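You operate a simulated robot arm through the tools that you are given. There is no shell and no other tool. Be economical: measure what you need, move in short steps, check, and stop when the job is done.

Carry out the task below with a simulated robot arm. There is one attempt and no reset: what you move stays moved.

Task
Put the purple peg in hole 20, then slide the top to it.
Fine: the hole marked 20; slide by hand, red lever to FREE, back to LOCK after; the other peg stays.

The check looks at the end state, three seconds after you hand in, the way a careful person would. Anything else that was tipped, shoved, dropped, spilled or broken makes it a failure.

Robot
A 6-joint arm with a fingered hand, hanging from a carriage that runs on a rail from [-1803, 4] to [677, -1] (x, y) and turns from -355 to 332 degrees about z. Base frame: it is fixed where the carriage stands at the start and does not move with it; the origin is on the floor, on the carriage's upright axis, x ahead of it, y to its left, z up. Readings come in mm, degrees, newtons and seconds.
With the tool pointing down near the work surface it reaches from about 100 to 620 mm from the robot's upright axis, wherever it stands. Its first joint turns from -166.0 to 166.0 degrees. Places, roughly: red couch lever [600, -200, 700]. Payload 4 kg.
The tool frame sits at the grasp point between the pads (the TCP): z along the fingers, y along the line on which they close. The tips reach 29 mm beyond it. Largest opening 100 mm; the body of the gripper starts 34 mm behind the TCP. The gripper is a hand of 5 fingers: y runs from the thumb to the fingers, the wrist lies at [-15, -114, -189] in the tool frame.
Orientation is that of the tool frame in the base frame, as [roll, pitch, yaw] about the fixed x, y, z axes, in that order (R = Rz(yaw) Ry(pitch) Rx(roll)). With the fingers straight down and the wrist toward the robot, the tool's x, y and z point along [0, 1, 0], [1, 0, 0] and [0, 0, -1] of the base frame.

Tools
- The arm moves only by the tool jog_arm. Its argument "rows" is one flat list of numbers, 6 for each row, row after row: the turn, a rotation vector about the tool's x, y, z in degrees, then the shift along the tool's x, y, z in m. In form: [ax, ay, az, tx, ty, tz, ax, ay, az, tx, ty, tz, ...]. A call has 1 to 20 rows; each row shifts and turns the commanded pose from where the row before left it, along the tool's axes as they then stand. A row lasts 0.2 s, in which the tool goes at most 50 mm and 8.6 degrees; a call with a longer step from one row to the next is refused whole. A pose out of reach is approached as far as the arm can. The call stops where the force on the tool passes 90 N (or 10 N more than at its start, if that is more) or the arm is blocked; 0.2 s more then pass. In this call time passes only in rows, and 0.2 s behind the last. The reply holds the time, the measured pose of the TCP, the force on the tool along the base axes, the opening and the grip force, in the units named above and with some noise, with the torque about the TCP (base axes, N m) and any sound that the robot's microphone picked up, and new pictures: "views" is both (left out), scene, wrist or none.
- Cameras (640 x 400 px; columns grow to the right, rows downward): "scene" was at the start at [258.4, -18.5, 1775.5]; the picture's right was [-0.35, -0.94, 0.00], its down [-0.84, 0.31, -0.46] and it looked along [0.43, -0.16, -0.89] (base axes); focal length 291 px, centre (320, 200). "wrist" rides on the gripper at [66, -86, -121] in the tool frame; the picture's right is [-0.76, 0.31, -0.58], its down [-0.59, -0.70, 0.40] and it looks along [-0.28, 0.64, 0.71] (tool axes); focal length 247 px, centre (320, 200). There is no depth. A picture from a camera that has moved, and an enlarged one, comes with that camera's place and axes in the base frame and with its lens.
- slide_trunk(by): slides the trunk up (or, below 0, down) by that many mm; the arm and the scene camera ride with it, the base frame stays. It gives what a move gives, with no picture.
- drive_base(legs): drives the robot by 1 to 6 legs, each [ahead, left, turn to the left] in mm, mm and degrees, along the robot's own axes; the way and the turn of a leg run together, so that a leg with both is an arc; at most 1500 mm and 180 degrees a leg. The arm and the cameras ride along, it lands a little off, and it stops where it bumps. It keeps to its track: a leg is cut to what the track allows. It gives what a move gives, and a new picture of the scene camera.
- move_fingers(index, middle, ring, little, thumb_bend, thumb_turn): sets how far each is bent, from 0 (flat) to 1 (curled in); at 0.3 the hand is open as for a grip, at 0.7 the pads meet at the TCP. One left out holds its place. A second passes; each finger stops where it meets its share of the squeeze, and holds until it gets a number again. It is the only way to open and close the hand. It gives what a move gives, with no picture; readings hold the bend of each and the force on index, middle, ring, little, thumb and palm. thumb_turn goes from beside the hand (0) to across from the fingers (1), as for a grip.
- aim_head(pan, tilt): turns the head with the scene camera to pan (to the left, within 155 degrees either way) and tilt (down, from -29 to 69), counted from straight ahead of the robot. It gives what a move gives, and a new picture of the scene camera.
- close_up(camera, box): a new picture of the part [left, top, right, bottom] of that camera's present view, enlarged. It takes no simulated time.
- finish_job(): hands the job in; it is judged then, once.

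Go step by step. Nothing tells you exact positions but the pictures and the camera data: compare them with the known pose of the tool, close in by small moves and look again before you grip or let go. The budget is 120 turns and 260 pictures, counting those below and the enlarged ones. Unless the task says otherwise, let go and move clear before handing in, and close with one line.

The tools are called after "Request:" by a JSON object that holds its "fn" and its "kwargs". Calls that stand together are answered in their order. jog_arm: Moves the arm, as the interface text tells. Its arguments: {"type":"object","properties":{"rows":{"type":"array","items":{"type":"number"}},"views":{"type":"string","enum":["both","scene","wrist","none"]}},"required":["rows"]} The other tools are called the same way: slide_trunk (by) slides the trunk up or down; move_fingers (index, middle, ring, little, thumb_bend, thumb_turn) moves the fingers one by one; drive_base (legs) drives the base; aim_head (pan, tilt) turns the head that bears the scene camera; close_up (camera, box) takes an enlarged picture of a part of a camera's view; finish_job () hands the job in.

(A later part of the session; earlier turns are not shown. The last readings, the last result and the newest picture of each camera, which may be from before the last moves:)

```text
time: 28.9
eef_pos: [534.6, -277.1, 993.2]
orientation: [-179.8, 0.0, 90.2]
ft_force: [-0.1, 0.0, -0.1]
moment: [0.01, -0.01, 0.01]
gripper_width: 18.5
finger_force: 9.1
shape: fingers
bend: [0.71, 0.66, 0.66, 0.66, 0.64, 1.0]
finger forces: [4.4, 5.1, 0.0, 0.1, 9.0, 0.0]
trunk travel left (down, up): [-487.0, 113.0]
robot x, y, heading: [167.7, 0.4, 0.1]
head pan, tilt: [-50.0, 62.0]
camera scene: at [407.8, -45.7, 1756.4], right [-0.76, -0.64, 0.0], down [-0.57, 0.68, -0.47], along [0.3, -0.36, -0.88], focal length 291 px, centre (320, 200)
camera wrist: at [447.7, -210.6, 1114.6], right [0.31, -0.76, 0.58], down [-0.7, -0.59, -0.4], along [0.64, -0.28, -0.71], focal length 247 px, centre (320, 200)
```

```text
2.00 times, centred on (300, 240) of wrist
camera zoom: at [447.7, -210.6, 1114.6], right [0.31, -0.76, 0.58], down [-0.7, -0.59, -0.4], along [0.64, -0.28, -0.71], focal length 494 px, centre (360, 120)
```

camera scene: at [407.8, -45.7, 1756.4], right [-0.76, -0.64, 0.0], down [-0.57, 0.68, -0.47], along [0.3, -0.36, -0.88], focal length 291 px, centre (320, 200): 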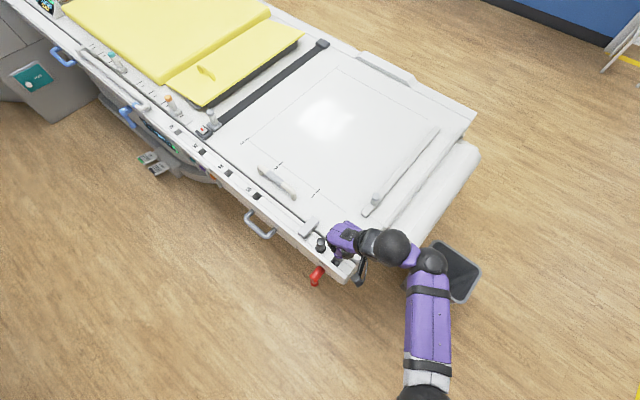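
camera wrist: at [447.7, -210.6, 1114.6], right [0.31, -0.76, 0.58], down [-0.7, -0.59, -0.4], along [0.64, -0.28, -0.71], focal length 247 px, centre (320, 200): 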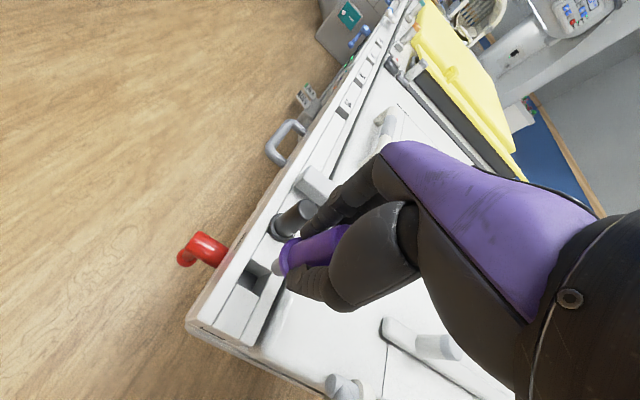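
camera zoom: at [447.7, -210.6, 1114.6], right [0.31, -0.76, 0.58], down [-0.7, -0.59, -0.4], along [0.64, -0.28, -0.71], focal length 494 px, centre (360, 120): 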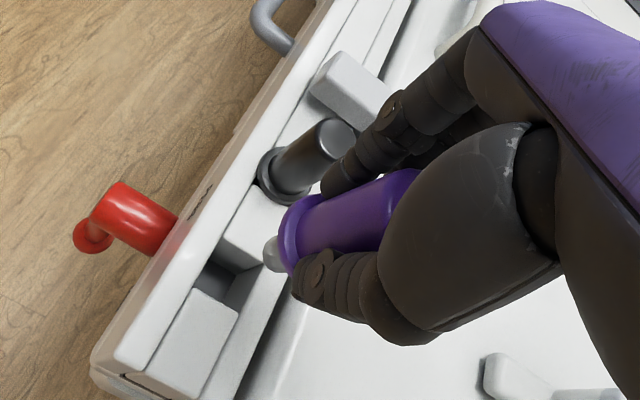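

The peg is out, with a short pin below the flange. I'll raise it enough to pass over the black peg and block, then drive about 361 mm toward hole 20.

Request:
{"fn": "slide_trunk", "kwargs": {"by": 80}}

Request:
{"fn": "drive_base", "kwargs": {"legs": [[361, 0, 0]]}}

Request:
{"fn": "slide_trunk", "kwargs": {"by": -80}}

Request:
{"fn": "jog_arm", "kwargs": {"rows": [0, 0, 0, 0, 0, 0]}}

Request:
{"fn": "close_up", "kwargs": {"camera": "wrist", "box": [220, 140, 380, 340]}}

Request:
{"fn": "close_up", "kwargs": {"camera": "scene", "box": [280, 200, 380, 290]}}

```text
time: 30.1
eef_pos: [534.5, -276.7, 1074.0]
orientation: [-179.9, 0.0, 90.3]
ft_force: [-0.2, 0.2, -0.6]
moment: [-0.03, -0.02, -0.01]
gripper_width: 18.8
finger_force: 8.7
shape: fingers
bend: [0.71, 0.66, 0.66, 0.66, 0.64, 1.0]
finger forces: [4.4, 5.0, 0.0, 0.0, 8.9, 0.0]
trunk travel left (down, up): [-567.0, 33.0]
robot x, y, heading: [168.3, -2.3, 0.1]
head pan, tilt: [-50.0, 62.0]
```

```text
time: 32.4
eef_pos: [895.3, -277.3, 1073.3]
orientation: [180.0, 0.1, 90.2]
ft_force: [-0.6, -0.5, 0.1]
moment: [-0.01, 0.03, 0.03]
gripper_width: 18.7
finger_force: 8.8
shape: fingers
bend: [0.71, 0.66, 0.66, 0.66, 0.64, 1.0]
finger forces: [4.4, 5.0, 0.0, 0.1, 8.9, 0.0]
trunk travel left (down, up): [-567.0, 33.0]
robot x, y, heading: [530.0, -1.9, 0.0]
head pan, tilt: [-50.0, 62.0]
camera scene: at [769.0, -46.4, 1836.4], right [-0.76, -0.64, 0.0], down [-0.57, 0.67, -0.47], along [0.3, -0.36, -0.88], focal length 291 px, centre (320, 200)
```

scene: 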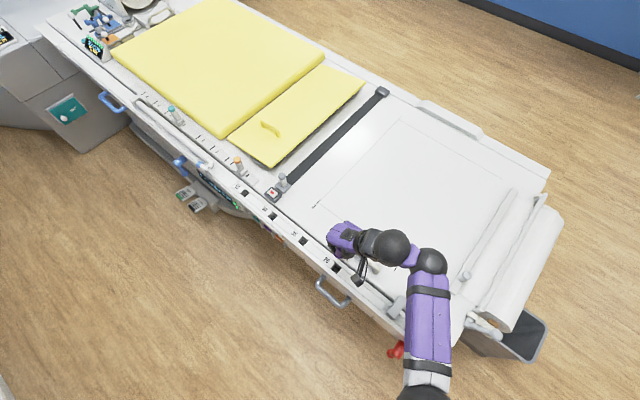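

```text
time: 33.6
eef_pos: [896.0, -278.8, 992.7]
orientation: [-179.8, 0.0, 90.2]
ft_force: [-0.3, 0.3, -0.5]
moment: [-0.01, -0.01, 0.0]
gripper_width: 18.6
finger_force: 9.1
shape: fingers
bend: [0.71, 0.66, 0.66, 0.66, 0.64, 1.0]
finger forces: [4.4, 5.0, 0.0, 0.0, 9.1, 0.0]
trunk travel left (down, up): [-487.0, 113.0]
robot x, y, heading: [528.9, -1.5, 0.5]
head pan, tilt: [-50.0, 62.0]
```

```text
time: 34.0
eef_pos: [895.5, -278.3, 993.9]
orientation: [-179.9, 0.0, 90.2]
ft_force: [-0.1, 0.5, -0.4]
moment: [0.0, -0.03, 0.0]
gripper_width: 18.8
finger_force: 9.3
shape: fingers
bend: [0.71, 0.66, 0.66, 0.66, 0.64, 1.0]
finger forces: [4.4, 4.9, 0.0, 0.0, 8.9, 0.0]
trunk travel left (down, up): [-487.0, 113.0]
robot x, y, heading: [528.0, -0.5, 0.1]
head pan, tilt: [-50.0, 62.0]
camera scene: at [769.0, -46.4, 1756.5], right [-0.76, -0.64, 0.0], down [-0.57, 0.67, -0.47], along [0.3, -0.36, -0.88], focal length 291 px, centre (320, 200)
camera wrist: at [808.9, -211.2, 1114.6], right [0.31, -0.76, 0.58], down [-0.7, -0.59, -0.4], along [0.64, -0.28, -0.71], focal length 247 px, centre (320, 200)
```

scene: 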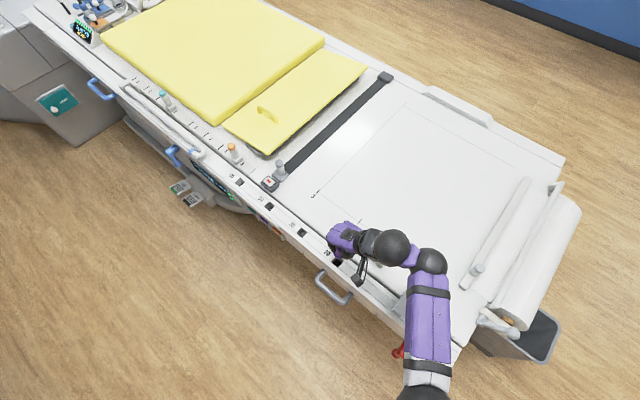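
wrist: 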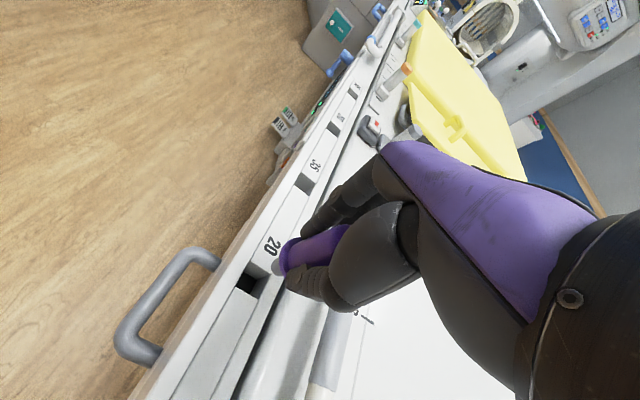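

```text
2.00 times, centred on (300, 240) of wrist
camera zoom: at [808.9, -211.2, 1114.6], right [0.31, -0.76, 0.58], down [-0.7, -0.59, -0.4], along [0.64, -0.28, -0.71], focal length 494 px, centre (360, 120)
```

zoom: 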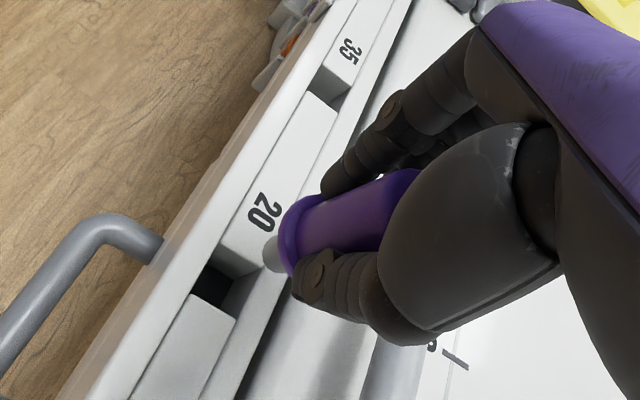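

```text
4.44 times, centred on (330, 245) of scene
camera zoom: at [769.0, -46.4, 1756.5], right [-0.76, -0.64, 0.0], down [-0.57, 0.67, -0.47], along [0.3, -0.36, -0.88], focal length 1293 px, centre (276, 0)
```

zoom: 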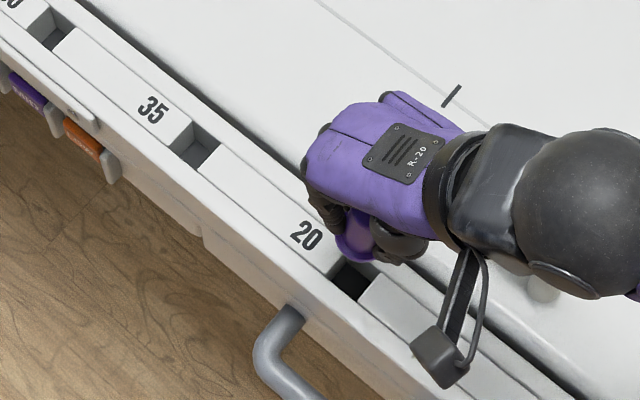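

Request:
{"fn": "close_up", "kwargs": {"camera": "wrist", "box": [220, 250, 300, 310]}}

Request:
{"fn": "close_up", "kwargs": {"camera": "scene", "box": [310, 240, 380, 290]}}

```text
6.67 times, centred on (260, 280) of wrist
camera zoom: at [808.9, -211.2, 1114.6], right [0.31, -0.76, 0.58], down [-0.7, -0.59, -0.4], along [0.64, -0.28, -0.71], focal length 1646 px, centre (720, -333)
```

zoom: 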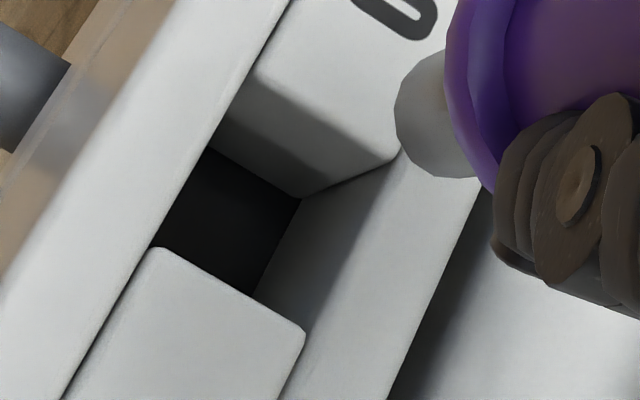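

```text
8.00 times, centred on (345, 265) of scene
camera zoom: at [769.0, -46.4, 1756.5], right [-0.76, -0.64, 0.0], down [-0.57, 0.67, -0.47], along [0.3, -0.36, -0.88], focal length 2328 px, centre (120, -320)
```

zoom: 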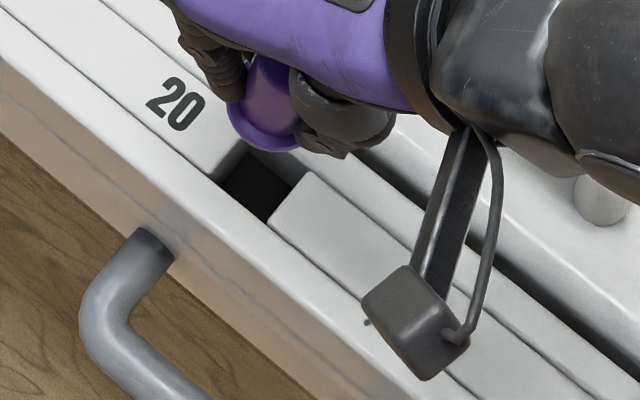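

The hole sits about 4 mm nearer (-x) and 1 mm to +y of the present spot, comparing with the vacated hole's view. I'll correct and come down partway to check.

Request:
{"fn": "jog_arm", "kwargs": {"rows": [0, 0, 0, 0.0008, -0.0037, 0, 0, 0, 0, 0, 0, 0.015, 0, 0, 0, 0, 0, 0.015, 0, 0, 0, 0, 0, 0.015], "views": "wrist"}}

Request:
{"fn": "close_up", "kwargs": {"camera": "wrist", "box": [230, 220, 330, 300]}}

Request:
{"fn": "close_up", "kwargs": {"camera": "scene", "box": [310, 240, 380, 290]}}

```text
time: 35.0
eef_pos: [892.0, -276.6, 947.3]
orientation: [-180.0, 0.0, 90.2]
ft_force: [0.1, 0.7, -0.5]
moment: [0.01, 0.02, 0.03]
gripper_width: 18.7
finger_force: 9.7
shape: fingers
bend: [0.71, 0.66, 0.66, 0.66, 0.64, 1.0]
finger forces: [4.4, 5.1, 0.0, 0.0, 8.8, 0.0]
trunk travel left (down, up): [-487.0, 113.0]
robot x, y, heading: [529.7, 2.2, 0.2]
head pan, tilt: [-50.0, 62.0]
camera wrist: at [805.1, -210.5, 1069.3], right [0.31, -0.76, 0.58], down [-0.7, -0.59, -0.4], along [0.64, -0.28, -0.71], focal length 247 px, centre (320, 200)
```

wrist: 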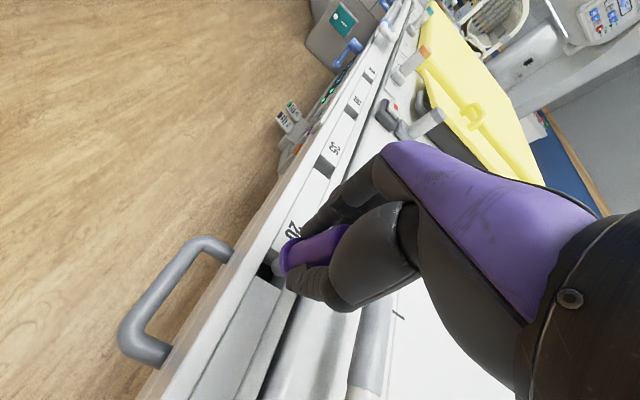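

```text
5.00 times, centred on (280, 260) of wrist
camera zoom: at [805.1, -210.5, 1069.3], right [0.31, -0.76, 0.58], down [-0.7, -0.59, -0.4], along [0.64, -0.28, -0.71], focal length 1235 px, centre (520, -100)
```

zoom: 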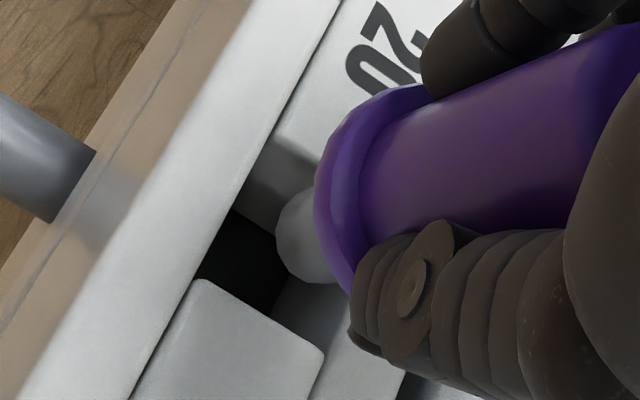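

```text
8.00 times, centred on (345, 265) of scene
camera zoom: at [769.0, -46.4, 1756.5], right [-0.76, -0.64, 0.0], down [-0.57, 0.67, -0.47], along [0.3, -0.36, -0.88], focal length 2328 px, centre (120, -320)
```

zoom: 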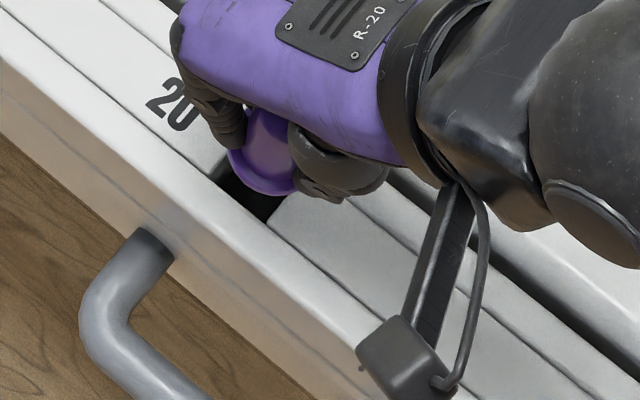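

Near-edge comparison says I should go about 1 mm forward in x; y agrees. Correcting and inserting gently.

Request:
{"fn": "jog_arm", "kwargs": {"rows": [0, 0, 0, 0, 0.0012, 0, 0, 0, 0, 0, 0, 0.008, 0, 0, 0, 0, 0, 0.008, 0, 0, 0, 0, 0, 0.008], "views": "wrist"}}

Request:
{"fn": "close_up", "kwargs": {"camera": "wrist", "box": [230, 200, 330, 280]}}

Request:
{"fn": "close_up", "kwargs": {"camera": "scene", "box": [310, 240, 380, 290]}}

```text
time: 36.0
eef_pos: [893.1, -277.6, 923.8]
orientation: [-179.9, 0.0, 90.2]
ft_force: [-0.3, -0.4, -0.6]
moment: [0.01, 0.03, -0.03]
gripper_width: 18.7
finger_force: 9.0
shape: fingers
bend: [0.71, 0.66, 0.66, 0.66, 0.64, 1.0]
finger forces: [4.4, 5.0, 0.1, 0.0, 9.0, 0.1]
trunk travel left (down, up): [-487.0, 113.0]
robot x, y, heading: [528.2, -1.8, 0.4]
head pan, tilt: [-50.0, 62.0]
camera wrist: at [806.3, -210.4, 1045.0], right [0.31, -0.76, 0.58], down [-0.7, -0.59, -0.4], along [0.64, -0.28, -0.71], focal length 247 px, centre (320, 200)
```

wrist: 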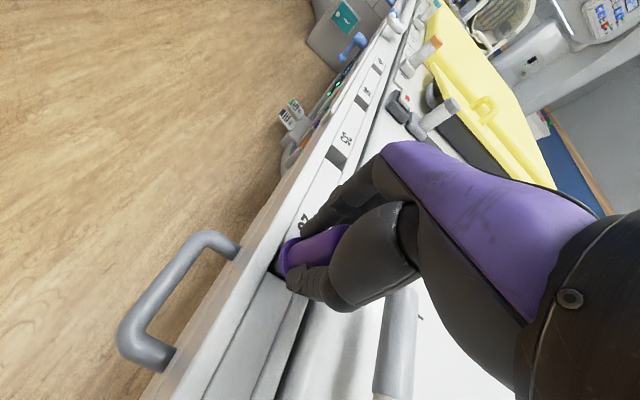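

```text
5.00 times, centred on (280, 240) of wrist
camera zoom: at [806.3, -210.4, 1045.0], right [0.31, -0.76, 0.58], down [-0.7, -0.59, -0.4], along [0.64, -0.28, -0.71], focal length 1235 px, centre (520, 0)
```

zoom: 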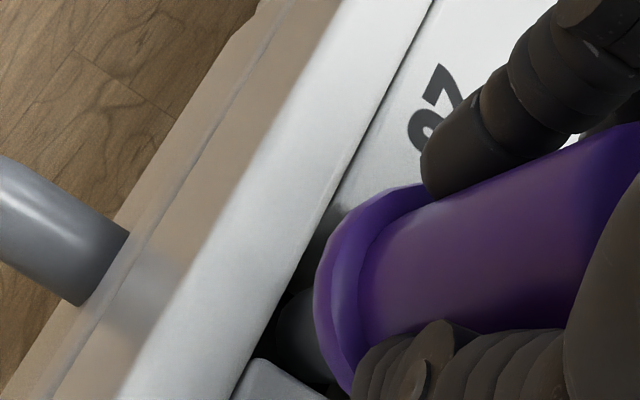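

```text
8.00 times, centred on (345, 265) of scene
camera zoom: at [769.0, -46.4, 1756.5], right [-0.76, -0.64, 0.0], down [-0.57, 0.67, -0.47], along [0.3, -0.36, -0.88], focal length 2328 px, centre (120, -320)
```

zoom: 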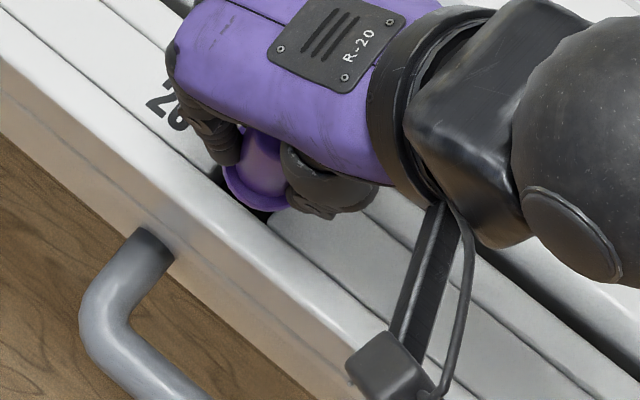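

The pin is entering the hole with no side load. Lowering the rest of the way.

Request:
{"fn": "jog_arm", "kwargs": {"rows": [0, 0, 0, 0, 0, 0.006, 0, 0, 0, 0, 0, 0.006, 0, 0, 0, 0, 0, 0.004, 0, 0, 0, 0, 0, 0.003, 0, 0, 0, 0, 0, 0.001], "views": "wrist"}}

Request:
{"fn": "close_up", "kwargs": {"camera": "wrist", "box": [230, 200, 330, 280]}}

Request:
{"fn": "close_up", "kwargs": {"camera": "scene", "box": [310, 240, 380, 290]}}

```text
time: 37.2
eef_pos: [893.7, -277.1, 903.6]
orientation: [-179.9, 0.0, 90.1]
ft_force: [0.1, 0.9, -0.3]
moment: [0.01, 0.01, 0.02]
gripper_width: 18.6
finger_force: 9.3
shape: fingers
bend: [0.71, 0.66, 0.66, 0.66, 0.64, 1.0]
finger forces: [4.3, 5.1, 0.1, 0.0, 8.9, 0.0]
trunk travel left (down, up): [-487.0, 113.0]
robot x, y, heading: [529.7, -3.7, 0.2]
head pan, tilt: [-50.0, 62.0]
camera wrist: at [806.1, -210.3, 1025.3], right [0.31, -0.76, 0.58], down [-0.7, -0.59, -0.4], along [0.64, -0.28, -0.71], focal length 247 px, centre (320, 200)
```

wrist: 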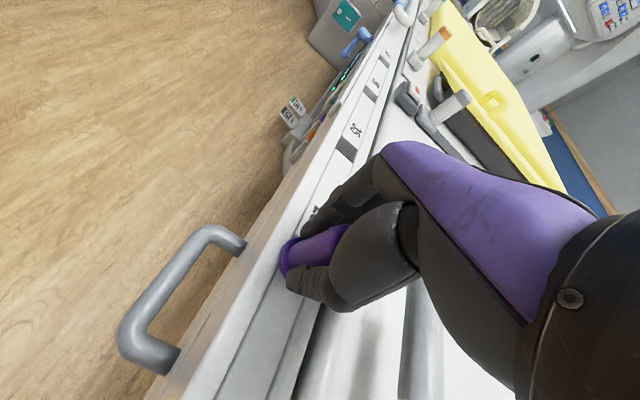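

```text
5.00 times, centred on (280, 240) of wrist
camera zoom: at [806.1, -210.3, 1025.3], right [0.31, -0.76, 0.58], down [-0.7, -0.59, -0.4], along [0.64, -0.28, -0.71], focal length 1235 px, centre (520, 0)
```

zoom: 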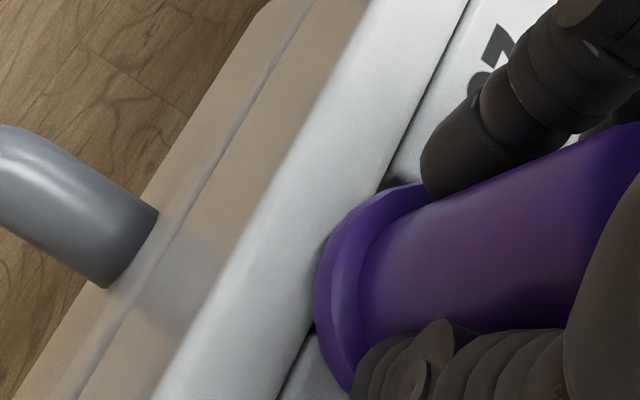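

```text
8.00 times, centred on (345, 265) of scene
camera zoom: at [769.0, -46.4, 1756.4], right [-0.76, -0.64, 0.0], down [-0.57, 0.67, -0.47], along [0.3, -0.36, -0.88], focal length 2328 px, centre (120, -320)
```

zoom: 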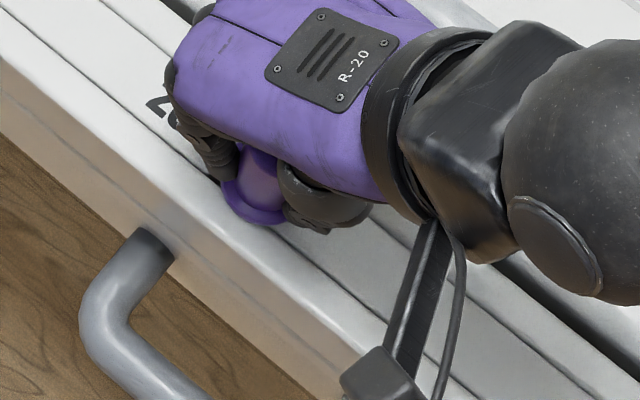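

At the original grip height with no contact force yet. I'll nudge down a little to feel the flange seat.

Request:
{"fn": "jog_arm", "kwargs": {"rows": [0, 0, 0, 0, 0, 0.001, 0, 0, 0, 0, 0, 0.001], "views": "none"}}

```text
time: 37.8
eef_pos: [892.5, -276.7, 902.6]
orientation: [-180.0, 0.1, 90.1]
ft_force: [0.6, 1.0, 3.2]
moment: [0.01, 0.04, -0.01]
gripper_width: 18.5
finger_force: 9.5
shape: fingers
bend: [0.71, 0.66, 0.66, 0.66, 0.64, 1.0]
finger forces: [4.8, 5.3, 0.0, 0.0, 9.4, 0.0]
trunk travel left (down, up): [-487.0, 113.0]
robot x, y, heading: [529.2, -3.0, 0.1]
head pan, tilt: [-50.0, 62.0]
```

Seated (3 N upward). Releasing and rising clear.

Request:
{"fn": "move_fingers", "kwargs": {"index": 0.52, "middle": 0.52, "ring": 0.52, "little": 0.52, "thumb_bend": 0.4}}

Request:
{"fn": "slide_trunk", "kwargs": {"by": 110}}

Request:
{"fn": "jog_arm", "kwargs": {"rows": [0, 0, 0, 0, 0, 0]}}

Request:
{"fn": "close_up", "kwargs": {"camera": "wrist", "box": [220, 200, 340, 300]}}

```text
time: 38.8
eef_pos: [892.4, -276.6, 903.8]
orientation: [-180.0, 0.1, 90.3]
ft_force: [-0.1, 0.3, 0.3]
moment: [0.01, 0.01, -0.03]
gripper_width: 59.8
finger_force: 0.0
shape: fingers
bend: [0.52, 0.52, 0.52, 0.52, 0.4, 0.99]
finger forces: [0.0, 0.1, 0.1, 0.0, 0.0, 0.1]
trunk travel left (down, up): [-487.0, 113.0]
robot x, y, heading: [529.0, -3.5, 0.2]
head pan, tilt: [-50.0, 62.0]
```

```text
time: 40.2
eef_pos: [893.0, -278.0, 1012.9]
orientation: [-180.0, 0.0, 90.2]
ft_force: [1.4, 0.3, 0.5]
moment: [0.01, 0.01, 0.0]
gripper_width: 60.1
finger_force: 0.0
shape: fingers
bend: [0.52, 0.52, 0.52, 0.52, 0.4, 0.99]
finger forces: [0.0, 0.1, 0.1, 0.1, 0.1, 0.0]
trunk travel left (down, up): [-597.0, 3.0]
robot x, y, heading: [529.6, 0.3, 0.1]
head pan, tilt: [-50.0, 62.0]
```

```text
time: 40.6
eef_pos: [892.7, -276.5, 1012.4]
orientation: [-180.0, -0.1, 90.1]
ft_force: [0.3, 0.1, -0.9]
moment: [0.0, 0.0, 0.01]
gripper_width: 59.6
finger_force: 0.1
shape: fingers
bend: [0.52, 0.52, 0.52, 0.52, 0.4, 0.99]
finger forces: [0.0, 0.0, 0.1, 0.0, 0.0, 0.0]
trunk travel left (down, up): [-597.0, 3.0]
robot x, y, heading: [531.4, -0.1, 0.0]
head pan, tilt: [-50.0, 62.0]
camera scene: at [769.0, -46.4, 1866.4], right [-0.76, -0.64, 0.0], down [-0.57, 0.67, -0.47], along [0.3, -0.36, -0.88], focal length 291 px, centre (320, 200)
camera wrist: at [805.9, -210.4, 1133.6], right [0.31, -0.76, 0.58], down [-0.7, -0.59, -0.4], along [0.64, -0.28, -0.71], focal length 247 px, centre (320, 200)
```

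scene: 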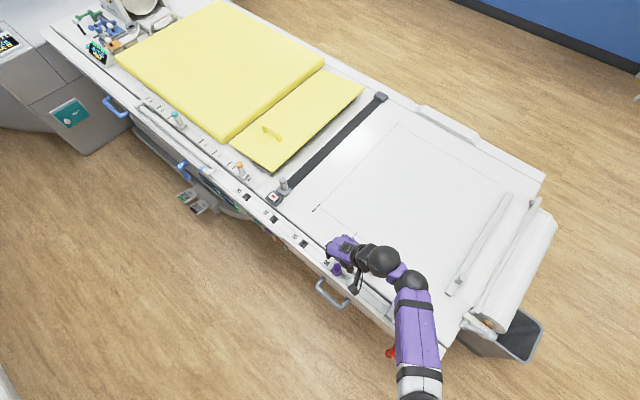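
wrist: 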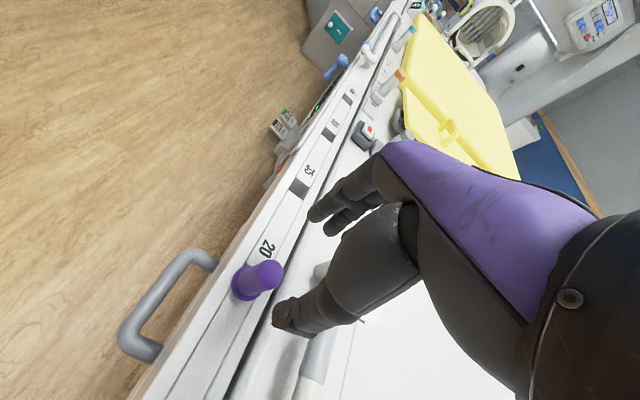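

```text
4.00 times, centred on (280, 250) of wrist
camera zoom: at [805.9, -210.4, 1133.6], right [0.31, -0.76, 0.58], down [-0.7, -0.59, -0.4], along [0.64, -0.28, -0.71], focal length 988 px, centre (480, 0)
```

zoom: 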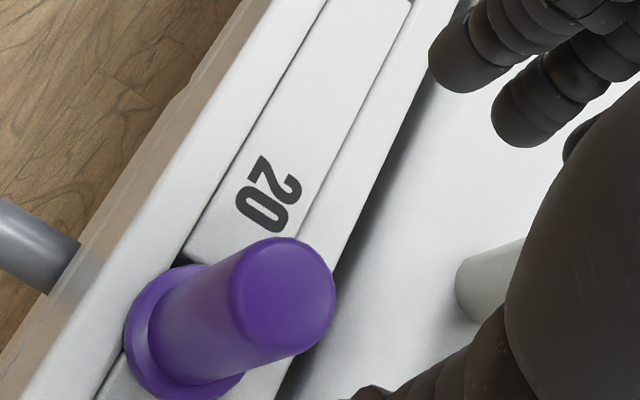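

The purple peg is seated upright at 20. Next I move the hand off the couch, back up and lower it outside the couch to reach the lever, folding ring and little fingers.

Request:
{"fn": "jog_arm", "kwargs": {"rows": [0, 0, 0, 0.04, 0, 0, 0, 0, 0, 0.04, 0, 0, 0, 0, 0, 0.04, 0, 0, 0, 0, 0, 0.04, 0, 0, 0, 0, 0, 0.03, 0, 0], "views": "none"}}

Request:
{"fn": "drive_base", "kwargs": {"legs": [[-510, 0, 0]]}}

Request:
{"fn": "slide_trunk", "kwargs": {"by": -380}}

Request:
{"fn": "move_fingers", "kwargs": {"index": 0.3, "middle": 0.3, "ring": 0.95, "little": 0.95, "thumb_bend": 0.3, "thumb_turn": 1}}

Request:
{"fn": "jog_arm", "kwargs": {"rows": [0, 0, 7.5, 0, 0, 0, 0, 0, 7.5, 0, 0, 0, 0, 0, 7.5, 0, 0, 0, 0, 0, 7.5, 0, 0, 0, 0, 0, 7.5, 0, 0, 0, 0, 0, 7.5, 0, 0, 0]}}

```text
time: 41.8
eef_pos: [893.0, -86.2, 1014.5]
orientation: [-180.0, 0.2, 90.1]
ft_force: [0.0, 0.1, -0.8]
moment: [0.03, 0.03, 0.01]
gripper_width: 59.7
finger_force: 0.0
shape: fingers
bend: [0.52, 0.52, 0.52, 0.52, 0.4, 0.99]
finger forces: [0.0, 0.1, 0.0, 0.0, 0.0, 0.1]
trunk travel left (down, up): [-597.0, 3.0]
robot x, y, heading: [527.9, -1.1, 0.0]
head pan, tilt: [-50.0, 62.0]
```

```text
time: 44.8
eef_pos: [382.6, -87.8, 1013.0]
orientation: [-180.0, 0.0, 89.9]
ft_force: [1.3, -0.3, 0.6]
moment: [-0.01, 0.0, -0.03]
gripper_width: 59.7
finger_force: 0.1
shape: fingers
bend: [0.52, 0.52, 0.52, 0.52, 0.4, 0.99]
finger forces: [0.0, 0.1, 0.0, 0.0, 0.0, 0.0]
trunk travel left (down, up): [-597.0, 3.0]
robot x, y, heading: [19.1, -1.7, -0.1]
head pan, tilt: [-50.0, 62.0]
camera scene: at [259.4, -46.4, 1866.5], right [-0.77, -0.64, 0.0], down [-0.57, 0.68, -0.47], along [0.3, -0.36, -0.88], focal length 291 px, centre (320, 200)
```

scene: 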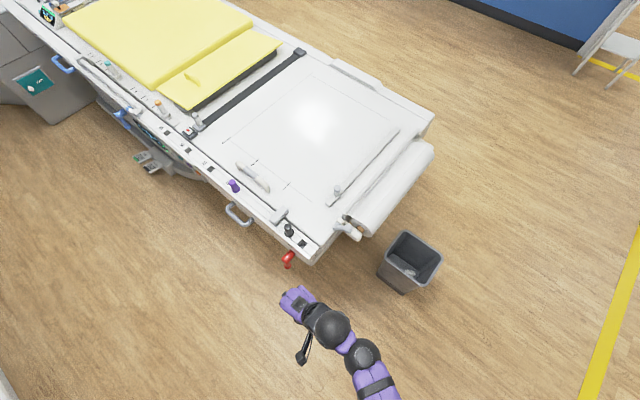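

```text
time: 48.5
eef_pos: [382.7, -87.9, 633.0]
orientation: [179.9, 0.0, 89.9]
ft_force: [1.0, -0.6, 0.6]
moment: [0.04, -0.01, -0.02]
gripper_width: 59.7
finger_force: 0.1
shape: fingers
bend: [0.52, 0.52, 0.52, 0.52, 0.4, 0.99]
finger forces: [0.1, 0.1, 0.1, 0.1, 0.1, 0.0]
trunk travel left (down, up): [-217.0, 383.0]
robot x, y, heading: [17.1, -2.0, -0.1]
head pan, tilt: [-50.0, 62.0]
```

```text
time: 49.5
eef_pos: [382.4, -89.3, 634.2]
orientation: [-180.0, 0.1, 90.0]
ft_force: [-0.4, -0.2, 0.5]
moment: [0.0, -0.01, 0.01]
gripper_width: 98.2
finger_force: 0.0
shape: fingers
bend: [0.3, 0.3, 0.96, 0.94, 0.3, 0.98]
finger forces: [0.0, 0.1, 0.1, 0.0, 0.0, 0.0]
trunk travel left (down, up): [-217.0, 383.0]
robot x, y, heading: [19.2, 1.8, 0.0]
head pan, tilt: [-50.0, 62.0]
```

```text
time: 50.9
eef_pos: [382.9, -88.7, 633.6]
orientation: [-180.0, 0.0, 44.8]
ft_force: [-0.9, -0.4, -0.6]
moment: [0.02, 0.0, -0.01]
gripper_width: 98.2
finger_force: 0.0
shape: fingers
bend: [0.3, 0.3, 0.96, 0.94, 0.3, 0.98]
finger forces: [0.0, 0.0, 0.0, 0.0, 0.0, 0.0]
trunk travel left (down, up): [-217.0, 383.0]
robot x, y, heading: [20.5, -2.2, -0.3]
head pan, tilt: [-50.0, 62.0]
camera scene: at [259.6, -46.4, 1486.5], right [-0.77, -0.64, 0.0], down [-0.57, 0.68, -0.47], along [0.3, -0.36, -0.88], focal length 291 px, centre (320, 200)
camera wrist: at [368.3, 20.5, 755.0], right [-0.32, -0.75, 0.58], down [-0.91, 0.08, -0.4], along [0.25, -0.66, -0.71], focal length 247 px, centre (320, 200)
```

scene: 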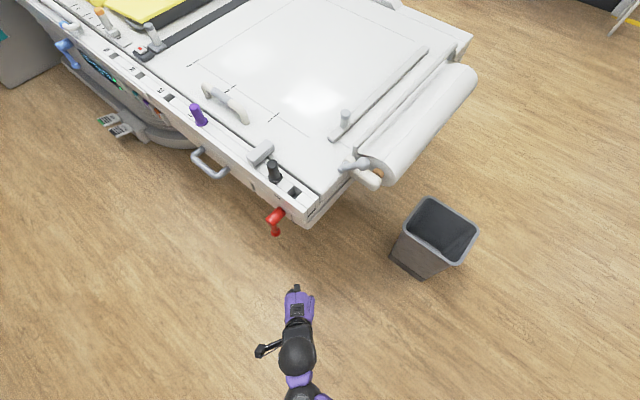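
wrist: 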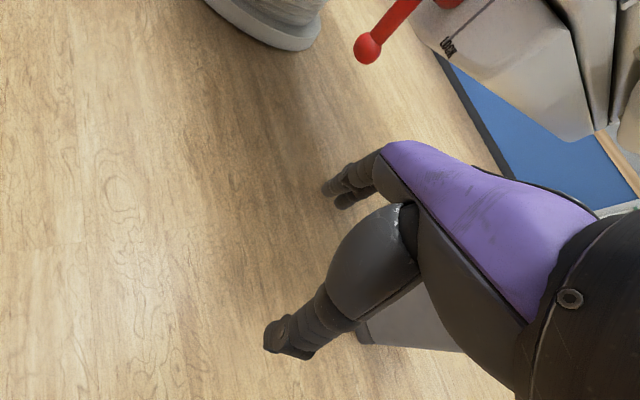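

Request:
{"fn": "jog_arm", "kwargs": {"rows": [-7.5, 0, 0, 0, 0, 0, -7.5, 0, 0, 0, 0, 0, -7.5, 0, 0, 0, 0, 0, -7.5, 0, 0, 0, 0, 0, -7.5, 0, 0, 0, 0, 0, -7.5, 0, 0, 0, 0, 0]}}

Request:
{"fn": "close_up", "kwargs": {"camera": "scene", "box": [230, 180, 340, 320]}}

Request:
{"fn": "close_up", "kwargs": {"camera": "scene", "box": [250, 195, 306, 240]}}

```text
time: 52.3
eef_pos: [384.0, -86.8, 633.7]
orientation: [134.9, -0.1, 45.0]
ft_force: [0.3, -0.3, -0.6]
moment: [0.01, 0.04, 0.0]
gripper_width: 98.5
finger_force: 0.0
shape: fingers
bend: [0.3, 0.3, 0.96, 0.94, 0.3, 0.98]
finger forces: [0.0, 0.0, 0.0, 0.0, 0.1, 0.0]
trunk travel left (down, up): [-217.0, 383.0]
robot x, y, heading: [18.8, 1.1, -0.1]
head pan, tilt: [-50.0, 62.0]
camera scene: at [259.6, -46.3, 1486.6], right [-0.77, -0.64, 0.0], down [-0.57, 0.68, -0.47], along [0.3, -0.36, -0.88], focal length 291 px, centre (320, 200)
camera wrist: at [325.6, 63.8, 659.4], right [-0.67, -0.4, 0.62], down [-0.57, -0.26, -0.78], along [0.48, -0.88, -0.05], focal length 247 px, centre (320, 200)
```

scene: 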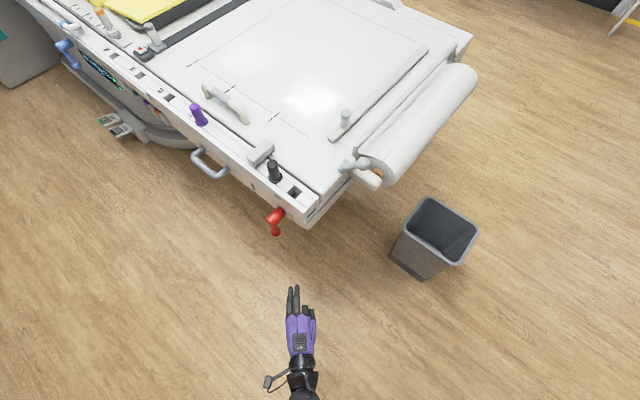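
wrist: 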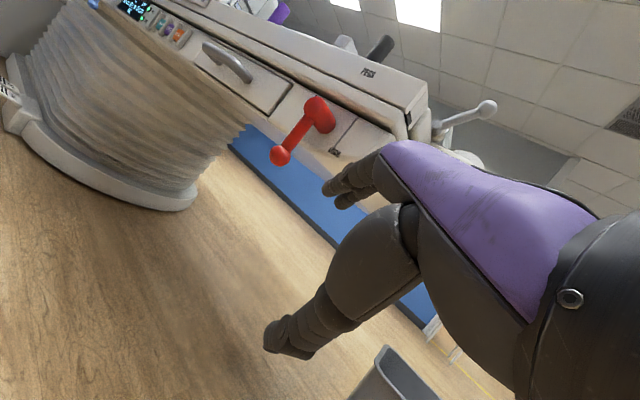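

```text
2.86 times, centred on (285, 250) of scene
camera zoom: at [259.6, -46.3, 1486.6], right [-0.77, -0.64, 0.0], down [-0.57, 0.68, -0.47], along [0.3, -0.36, -0.88], focal length 831 px, centre (420, 57)
```

zoom: 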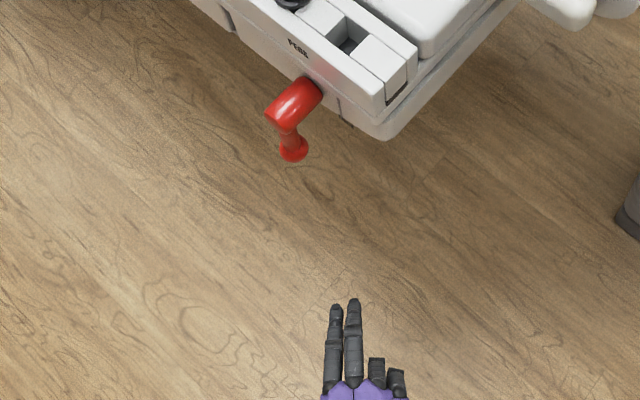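

```text
8.89 times, centred on (278, 218) of scene
camera zoom: at [259.6, -46.3, 1486.6], right [-0.77, -0.64, 0.0], down [-0.57, 0.68, -0.47], along [0.3, -0.36, -0.88], focal length 2586 px, centre (693, 44)
```

zoom: 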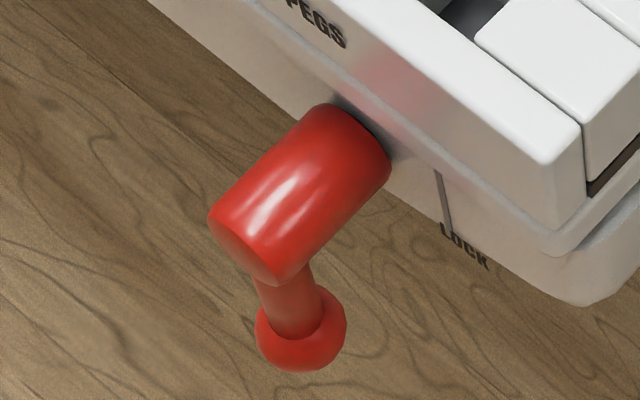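

The ball end works out at about (574, -212, 657). I'll zoom on the wrist view to fix the hub position.

Request:
{"fn": "close_up", "kwargs": {"camera": "wrist", "box": [250, 80, 370, 180]}}

```text
4.00 times, centred on (310, 130) of wrist
camera zoom: at [325.6, 63.8, 659.4], right [-0.67, -0.4, 0.62], down [-0.57, -0.26, -0.78], along [0.48, -0.88, -0.05], focal length 988 px, centre (360, 480)
```

zoom: 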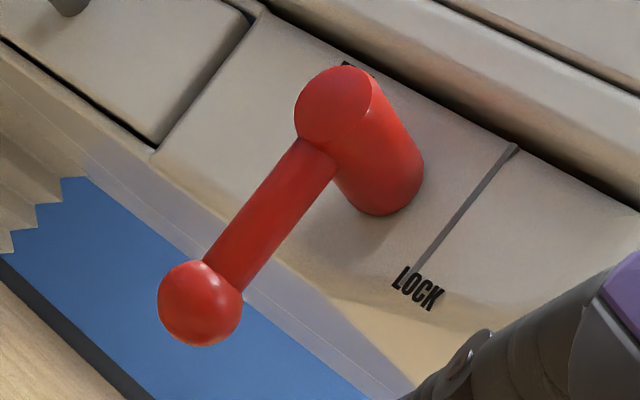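

The lever is parallel to the LOCK tick, with the pivot near (575, 740) in x, z and a radius of about 84. I'll bring the backs of index and middle in from below-left of the ball.

Request:
{"fn": "jog_arm", "kwargs": {"rows": [0, 0, 0, 0.0124, 0.0177, 0.0343, 0, 0, 0, 0.0124, 0.0177, 0.0343, 0, 0, 0, 0.0124, 0.0177, 0.0343, 0, 0, 0, 0.0124, 0.0177, 0.0343]}}

Request:
{"fn": "close_up", "kwargs": {"camera": "scene", "box": [240, 190, 320, 270]}}

Request:
{"fn": "close_up", "kwargs": {"camera": "wrist", "box": [240, 60, 400, 220]}}

```text
time: 53.3
eef_pos: [505.4, -151.7, 629.3]
orientation: [135.0, 0.0, 44.9]
ft_force: [0.9, -0.9, 0.2]
moment: [0.0, 0.0, -0.03]
gripper_width: 98.8
finger_force: 0.1
shape: fingers
bend: [0.3, 0.3, 0.96, 0.94, 0.3, 0.98]
finger forces: [0.1, 0.0, 0.0, 0.1, 0.0, 0.0]
out of reach, approached as far as the arm can: row 2, 3, 4
trunk travel left (down, up): [-217.0, 383.0]
robot x, y, heading: [20.3, -0.3, -0.2]
head pan, tilt: [-50.0, 62.0]
camera scene: at [260.2, -46.9, 1486.7], right [-0.77, -0.64, 0.0], down [-0.57, 0.68, -0.47], along [0.3, -0.36, -0.88], focal length 291 px, centre (320, 200)
camera wrist: at [445.9, -0.5, 653.8], right [-0.67, -0.4, 0.62], down [-0.57, -0.26, -0.78], along [0.48, -0.88, -0.05], focal length 247 px, centre (320, 200)
```

scene: 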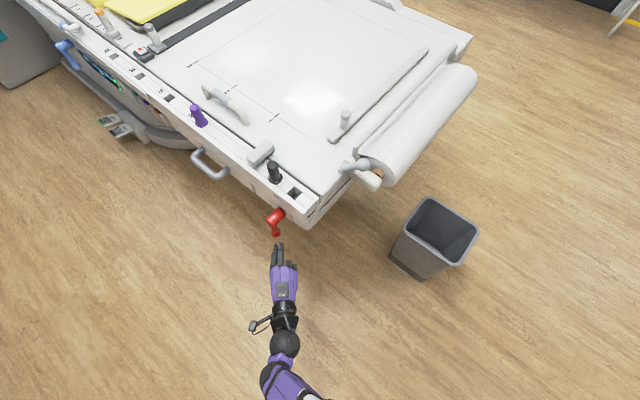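
wrist: 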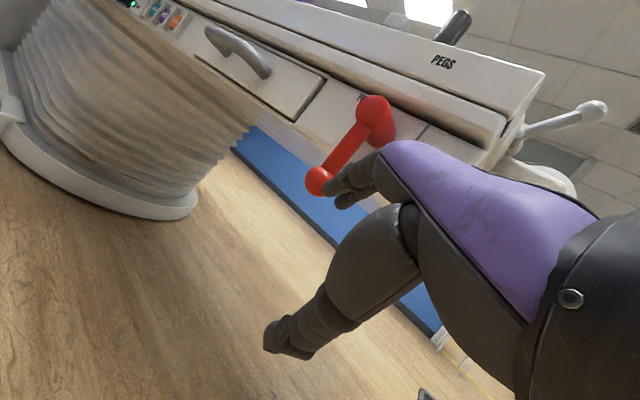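

```text
5.00 times, centred on (280, 230) of scene
camera zoom: at [260.2, -46.9, 1486.7], right [-0.77, -0.64, 0.0], down [-0.57, 0.68, -0.47], along [0.3, -0.36, -0.88], focal length 1455 px, centre (520, 50)
```

zoom: 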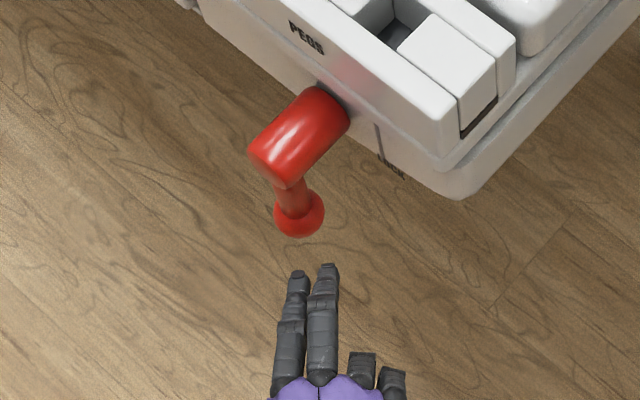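

```text
2.50 times, centred on (320, 140) of wrist
camera zoom: at [445.9, -0.5, 653.8], right [-0.67, -0.4, 0.62], down [-0.57, -0.26, -0.78], along [0.48, -0.88, -0.05], focal length 617 px, centre (320, 350)
```

zoom: 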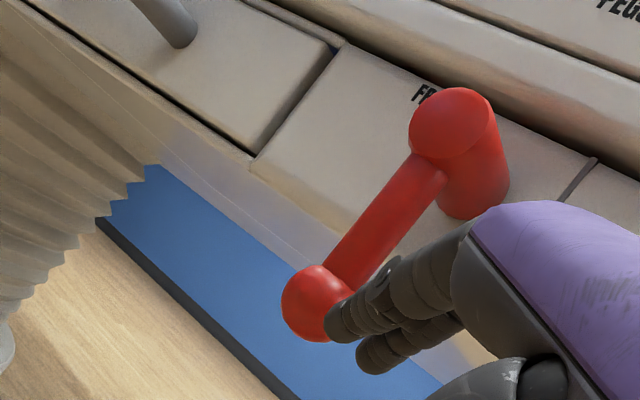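

The arm cannot go that low from this trunk height, so I'll lower the trunk and come slightly forward.

Request:
{"fn": "slide_trunk", "kwargs": {"by": -70}}

Request:
{"fn": "drive_base", "kwargs": {"legs": [[25, 0, 0]]}}

Request:
{"fn": "close_up", "kwargs": {"camera": "wrist", "box": [240, 60, 400, 220]}}

```text
time: 54.4
eef_pos: [500.3, -149.9, 557.5]
orientation: [135.1, 0.1, 44.9]
ft_force: [-0.5, 0.3, 0.3]
moment: [0.03, -0.02, 0.0]
gripper_width: 98.6
finger_force: 0.1
shape: fingers
bend: [0.3, 0.3, 0.96, 0.94, 0.3, 0.98]
finger forces: [0.0, 0.1, 0.0, 0.1, 0.1, 0.0]
trunk travel left (down, up): [-147.0, 453.0]
robot x, y, heading: [18.4, 2.4, -0.0]
head pan, tilt: [-50.0, 62.0]
```

```text
time: 55.2
eef_pos: [528.8, -150.5, 558.1]
orientation: [135.0, 0.0, 44.9]
ft_force: [0.0, 0.0, 0.9]
moment: [0.03, 0.04, 0.0]
gripper_width: 98.2
finger_force: 0.1
shape: fingers
bend: [0.3, 0.3, 0.96, 0.94, 0.3, 0.98]
finger forces: [0.1, 0.0, 0.1, 0.0, 0.0, 0.1]
trunk travel left (down, up): [-147.0, 453.0]
robot x, y, heading: [43.5, -1.1, 0.2]
head pan, tilt: [-50.0, 62.0]
camera scene: at [285.1, -46.5, 1416.6], right [-0.77, -0.64, 0.0], down [-0.57, 0.68, -0.47], along [0.3, -0.36, -0.88], focal length 291 px, centre (320, 200)
```

scene: 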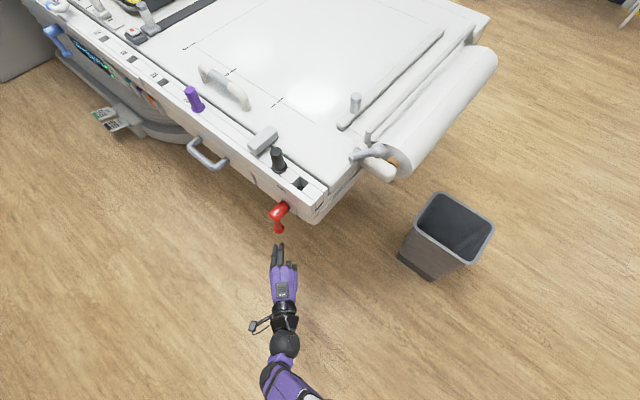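

```text
2.50 times, centred on (320, 140) of wrist
camera zoom: at [470.3, 0.8, 583.5], right [-0.67, -0.4, 0.62], down [-0.57, -0.26, -0.78], along [0.48, -0.88, -0.05], focal length 617 px, centre (320, 350)
```

zoom: 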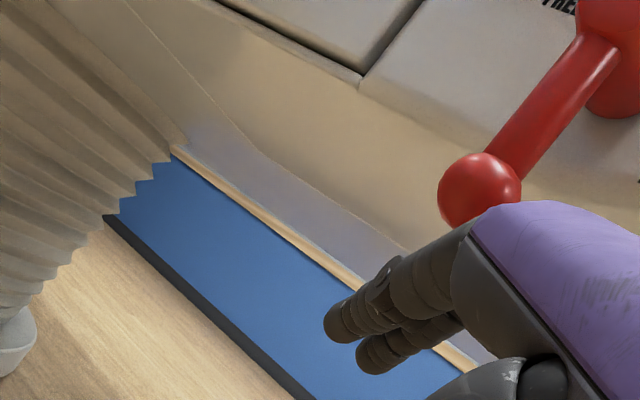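

Request:
{"fn": "jog_arm", "kwargs": {"rows": [0, 0, 0, -0.0079, 0.01, -0.0203, 0, 0, 0, 0, 0.014, 0, 0, 0, 0, 0, 0.012, 0]}}

Request:
{"fn": "close_up", "kwargs": {"camera": "wrist", "box": [260, 80, 420, 220]}}

Request:
{"fn": "close_up", "kwargs": {"camera": "scene", "box": [240, 190, 320, 270]}}

```text
time: 56.0
eef_pos: [529.9, -164.5, 597.2]
orientation: [135.0, 0.1, 45.0]
ft_force: [0.1, 0.3, 0.5]
moment: [0.01, 0.03, -0.03]
gripper_width: 98.7
finger_force: 0.0
shape: fingers
bend: [0.3, 0.3, 0.96, 0.94, 0.3, 0.98]
finger forces: [0.0, 0.1, 0.0, 0.1, 0.0, 0.1]
trunk travel left (down, up): [-147.0, 453.0]
robot x, y, heading: [47.2, 0.1, -0.2]
head pan, tilt: [-50.0, 62.0]
camera scene: at [284.7, -46.5, 1416.6], right [-0.77, -0.64, 0.0], down [-0.57, 0.68, -0.47], along [0.3, -0.36, -0.88], focal length 291 px, centre (320, 200)
camera wrist: at [471.7, -12.4, 623.3], right [-0.67, -0.4, 0.63], down [-0.57, -0.26, -0.78], along [0.48, -0.88, -0.05], focal length 247 px, centre (320, 200)
```

scene: 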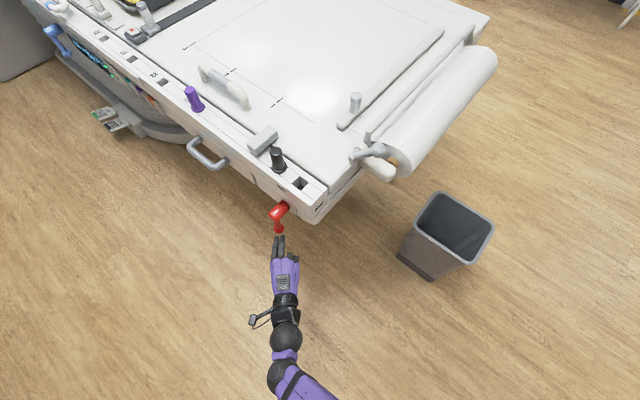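
wrist: 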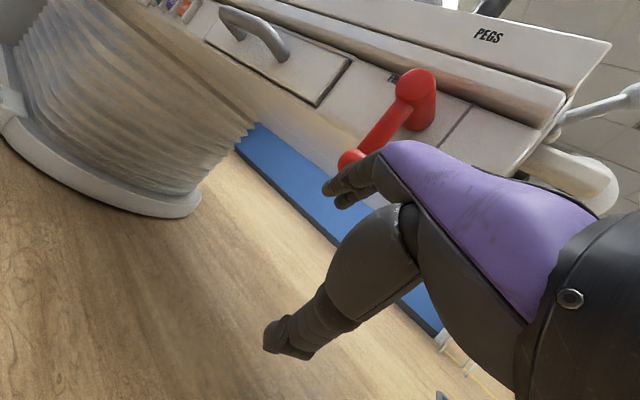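

```text
2.86 times, centred on (340, 150) of wrist
camera zoom: at [471.7, -12.4, 623.3], right [-0.67, -0.4, 0.63], down [-0.57, -0.26, -0.78], along [0.48, -0.88, -0.05], focal length 706 px, centre (263, 343)
```

zoom: 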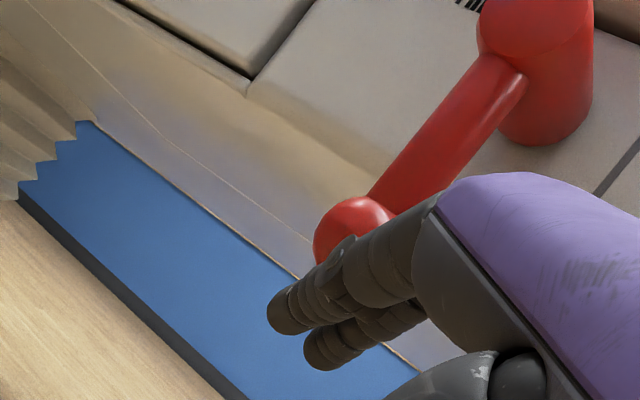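

```text
5.00 times, centred on (280, 230) of scene
camera zoom: at [284.7, -46.5, 1416.6], right [-0.77, -0.64, 0.0], down [-0.57, 0.68, -0.47], along [0.3, -0.36, -0.88], focal length 1455 px, centre (520, 50)
```

zoom: 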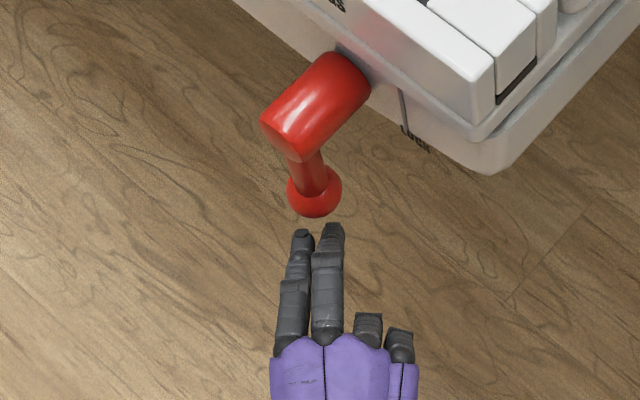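

Aligned, with about 13 mm gap by calculation. I'll advance to contact slowly and then start the swing.

Request:
{"fn": "jog_arm", "kwargs": {"rows": [0, 0, 0, 0, 0.005, 0, 0, 0, 0, 0, 0.005, 0, 0, 0, 0, 0, 0.004, 0], "views": "scene"}}

Request:
{"fn": "close_up", "kwargs": {"camera": "scene", "box": [240, 190, 320, 270]}}

Request:
{"fn": "close_up", "kwargs": {"camera": "wrist", "box": [260, 80, 420, 220]}}

```text
time: 56.8
eef_pos: [535.0, -169.4, 607.2]
orientation: [135.1, 0.1, 44.9]
ft_force: [-0.9, 0.0, -0.6]
moment: [-0.02, -0.01, 0.0]
gripper_width: 98.5
finger_force: 0.6
shape: fingers
bend: [0.3, 0.31, 0.96, 0.94, 0.3, 0.98]
finger forces: [0.0, 1.5, 0.1, 0.0, 0.0, 0.0]
trunk travel left (down, up): [-147.0, 453.0]
robot x, y, heading: [43.2, 0.7, -0.3]
head pan, tilt: [-50.0, 62.0]
camera scene: at [284.3, -46.3, 1416.4], right [-0.77, -0.64, 0.0], down [-0.57, 0.68, -0.47], along [0.3, -0.36, -0.88], focal length 291 px, centre (320, 200)
```

scene: 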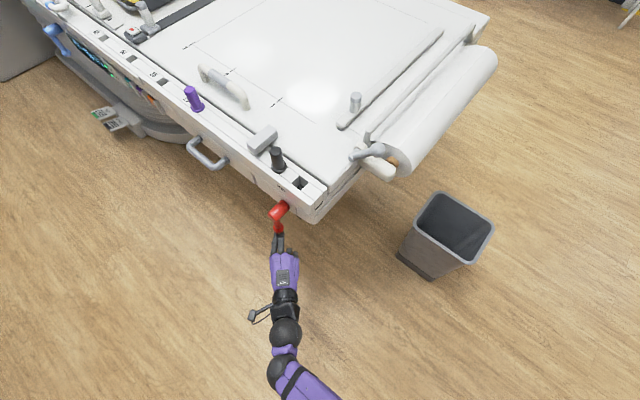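

```text
5.00 times, centred on (280, 230) of scene
camera zoom: at [284.3, -46.3, 1416.4], right [-0.77, -0.64, 0.0], down [-0.57, 0.68, -0.47], along [0.3, -0.36, -0.88], focal length 1455 px, centre (520, 50)
```

zoom: 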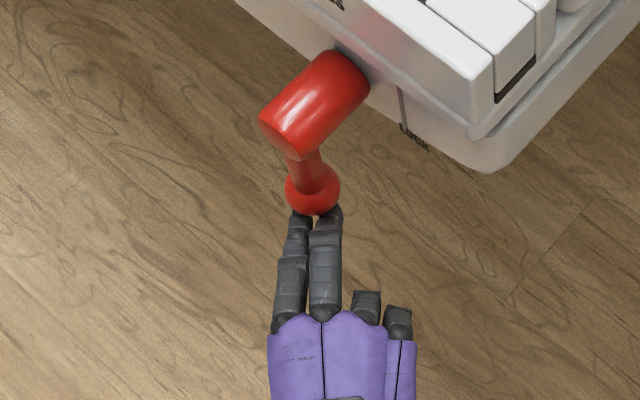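

```text
2.86 times, centred on (340, 150) of wrist
camera zoom: at [477.5, -19.2, 632.6], right [-0.67, -0.4, 0.63], down [-0.57, -0.26, -0.78], along [0.48, -0.88, -0.05], focal length 706 px, centre (263, 343)
```

zoom: 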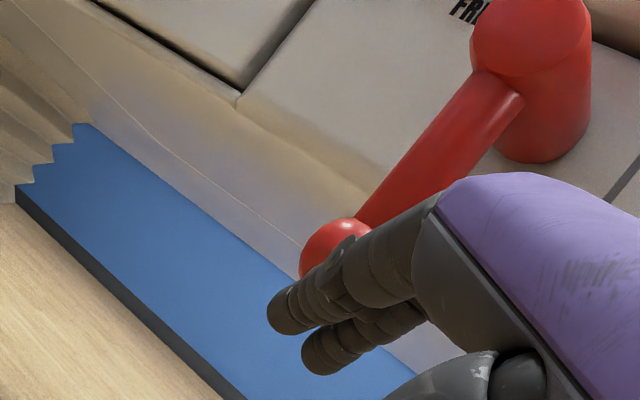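

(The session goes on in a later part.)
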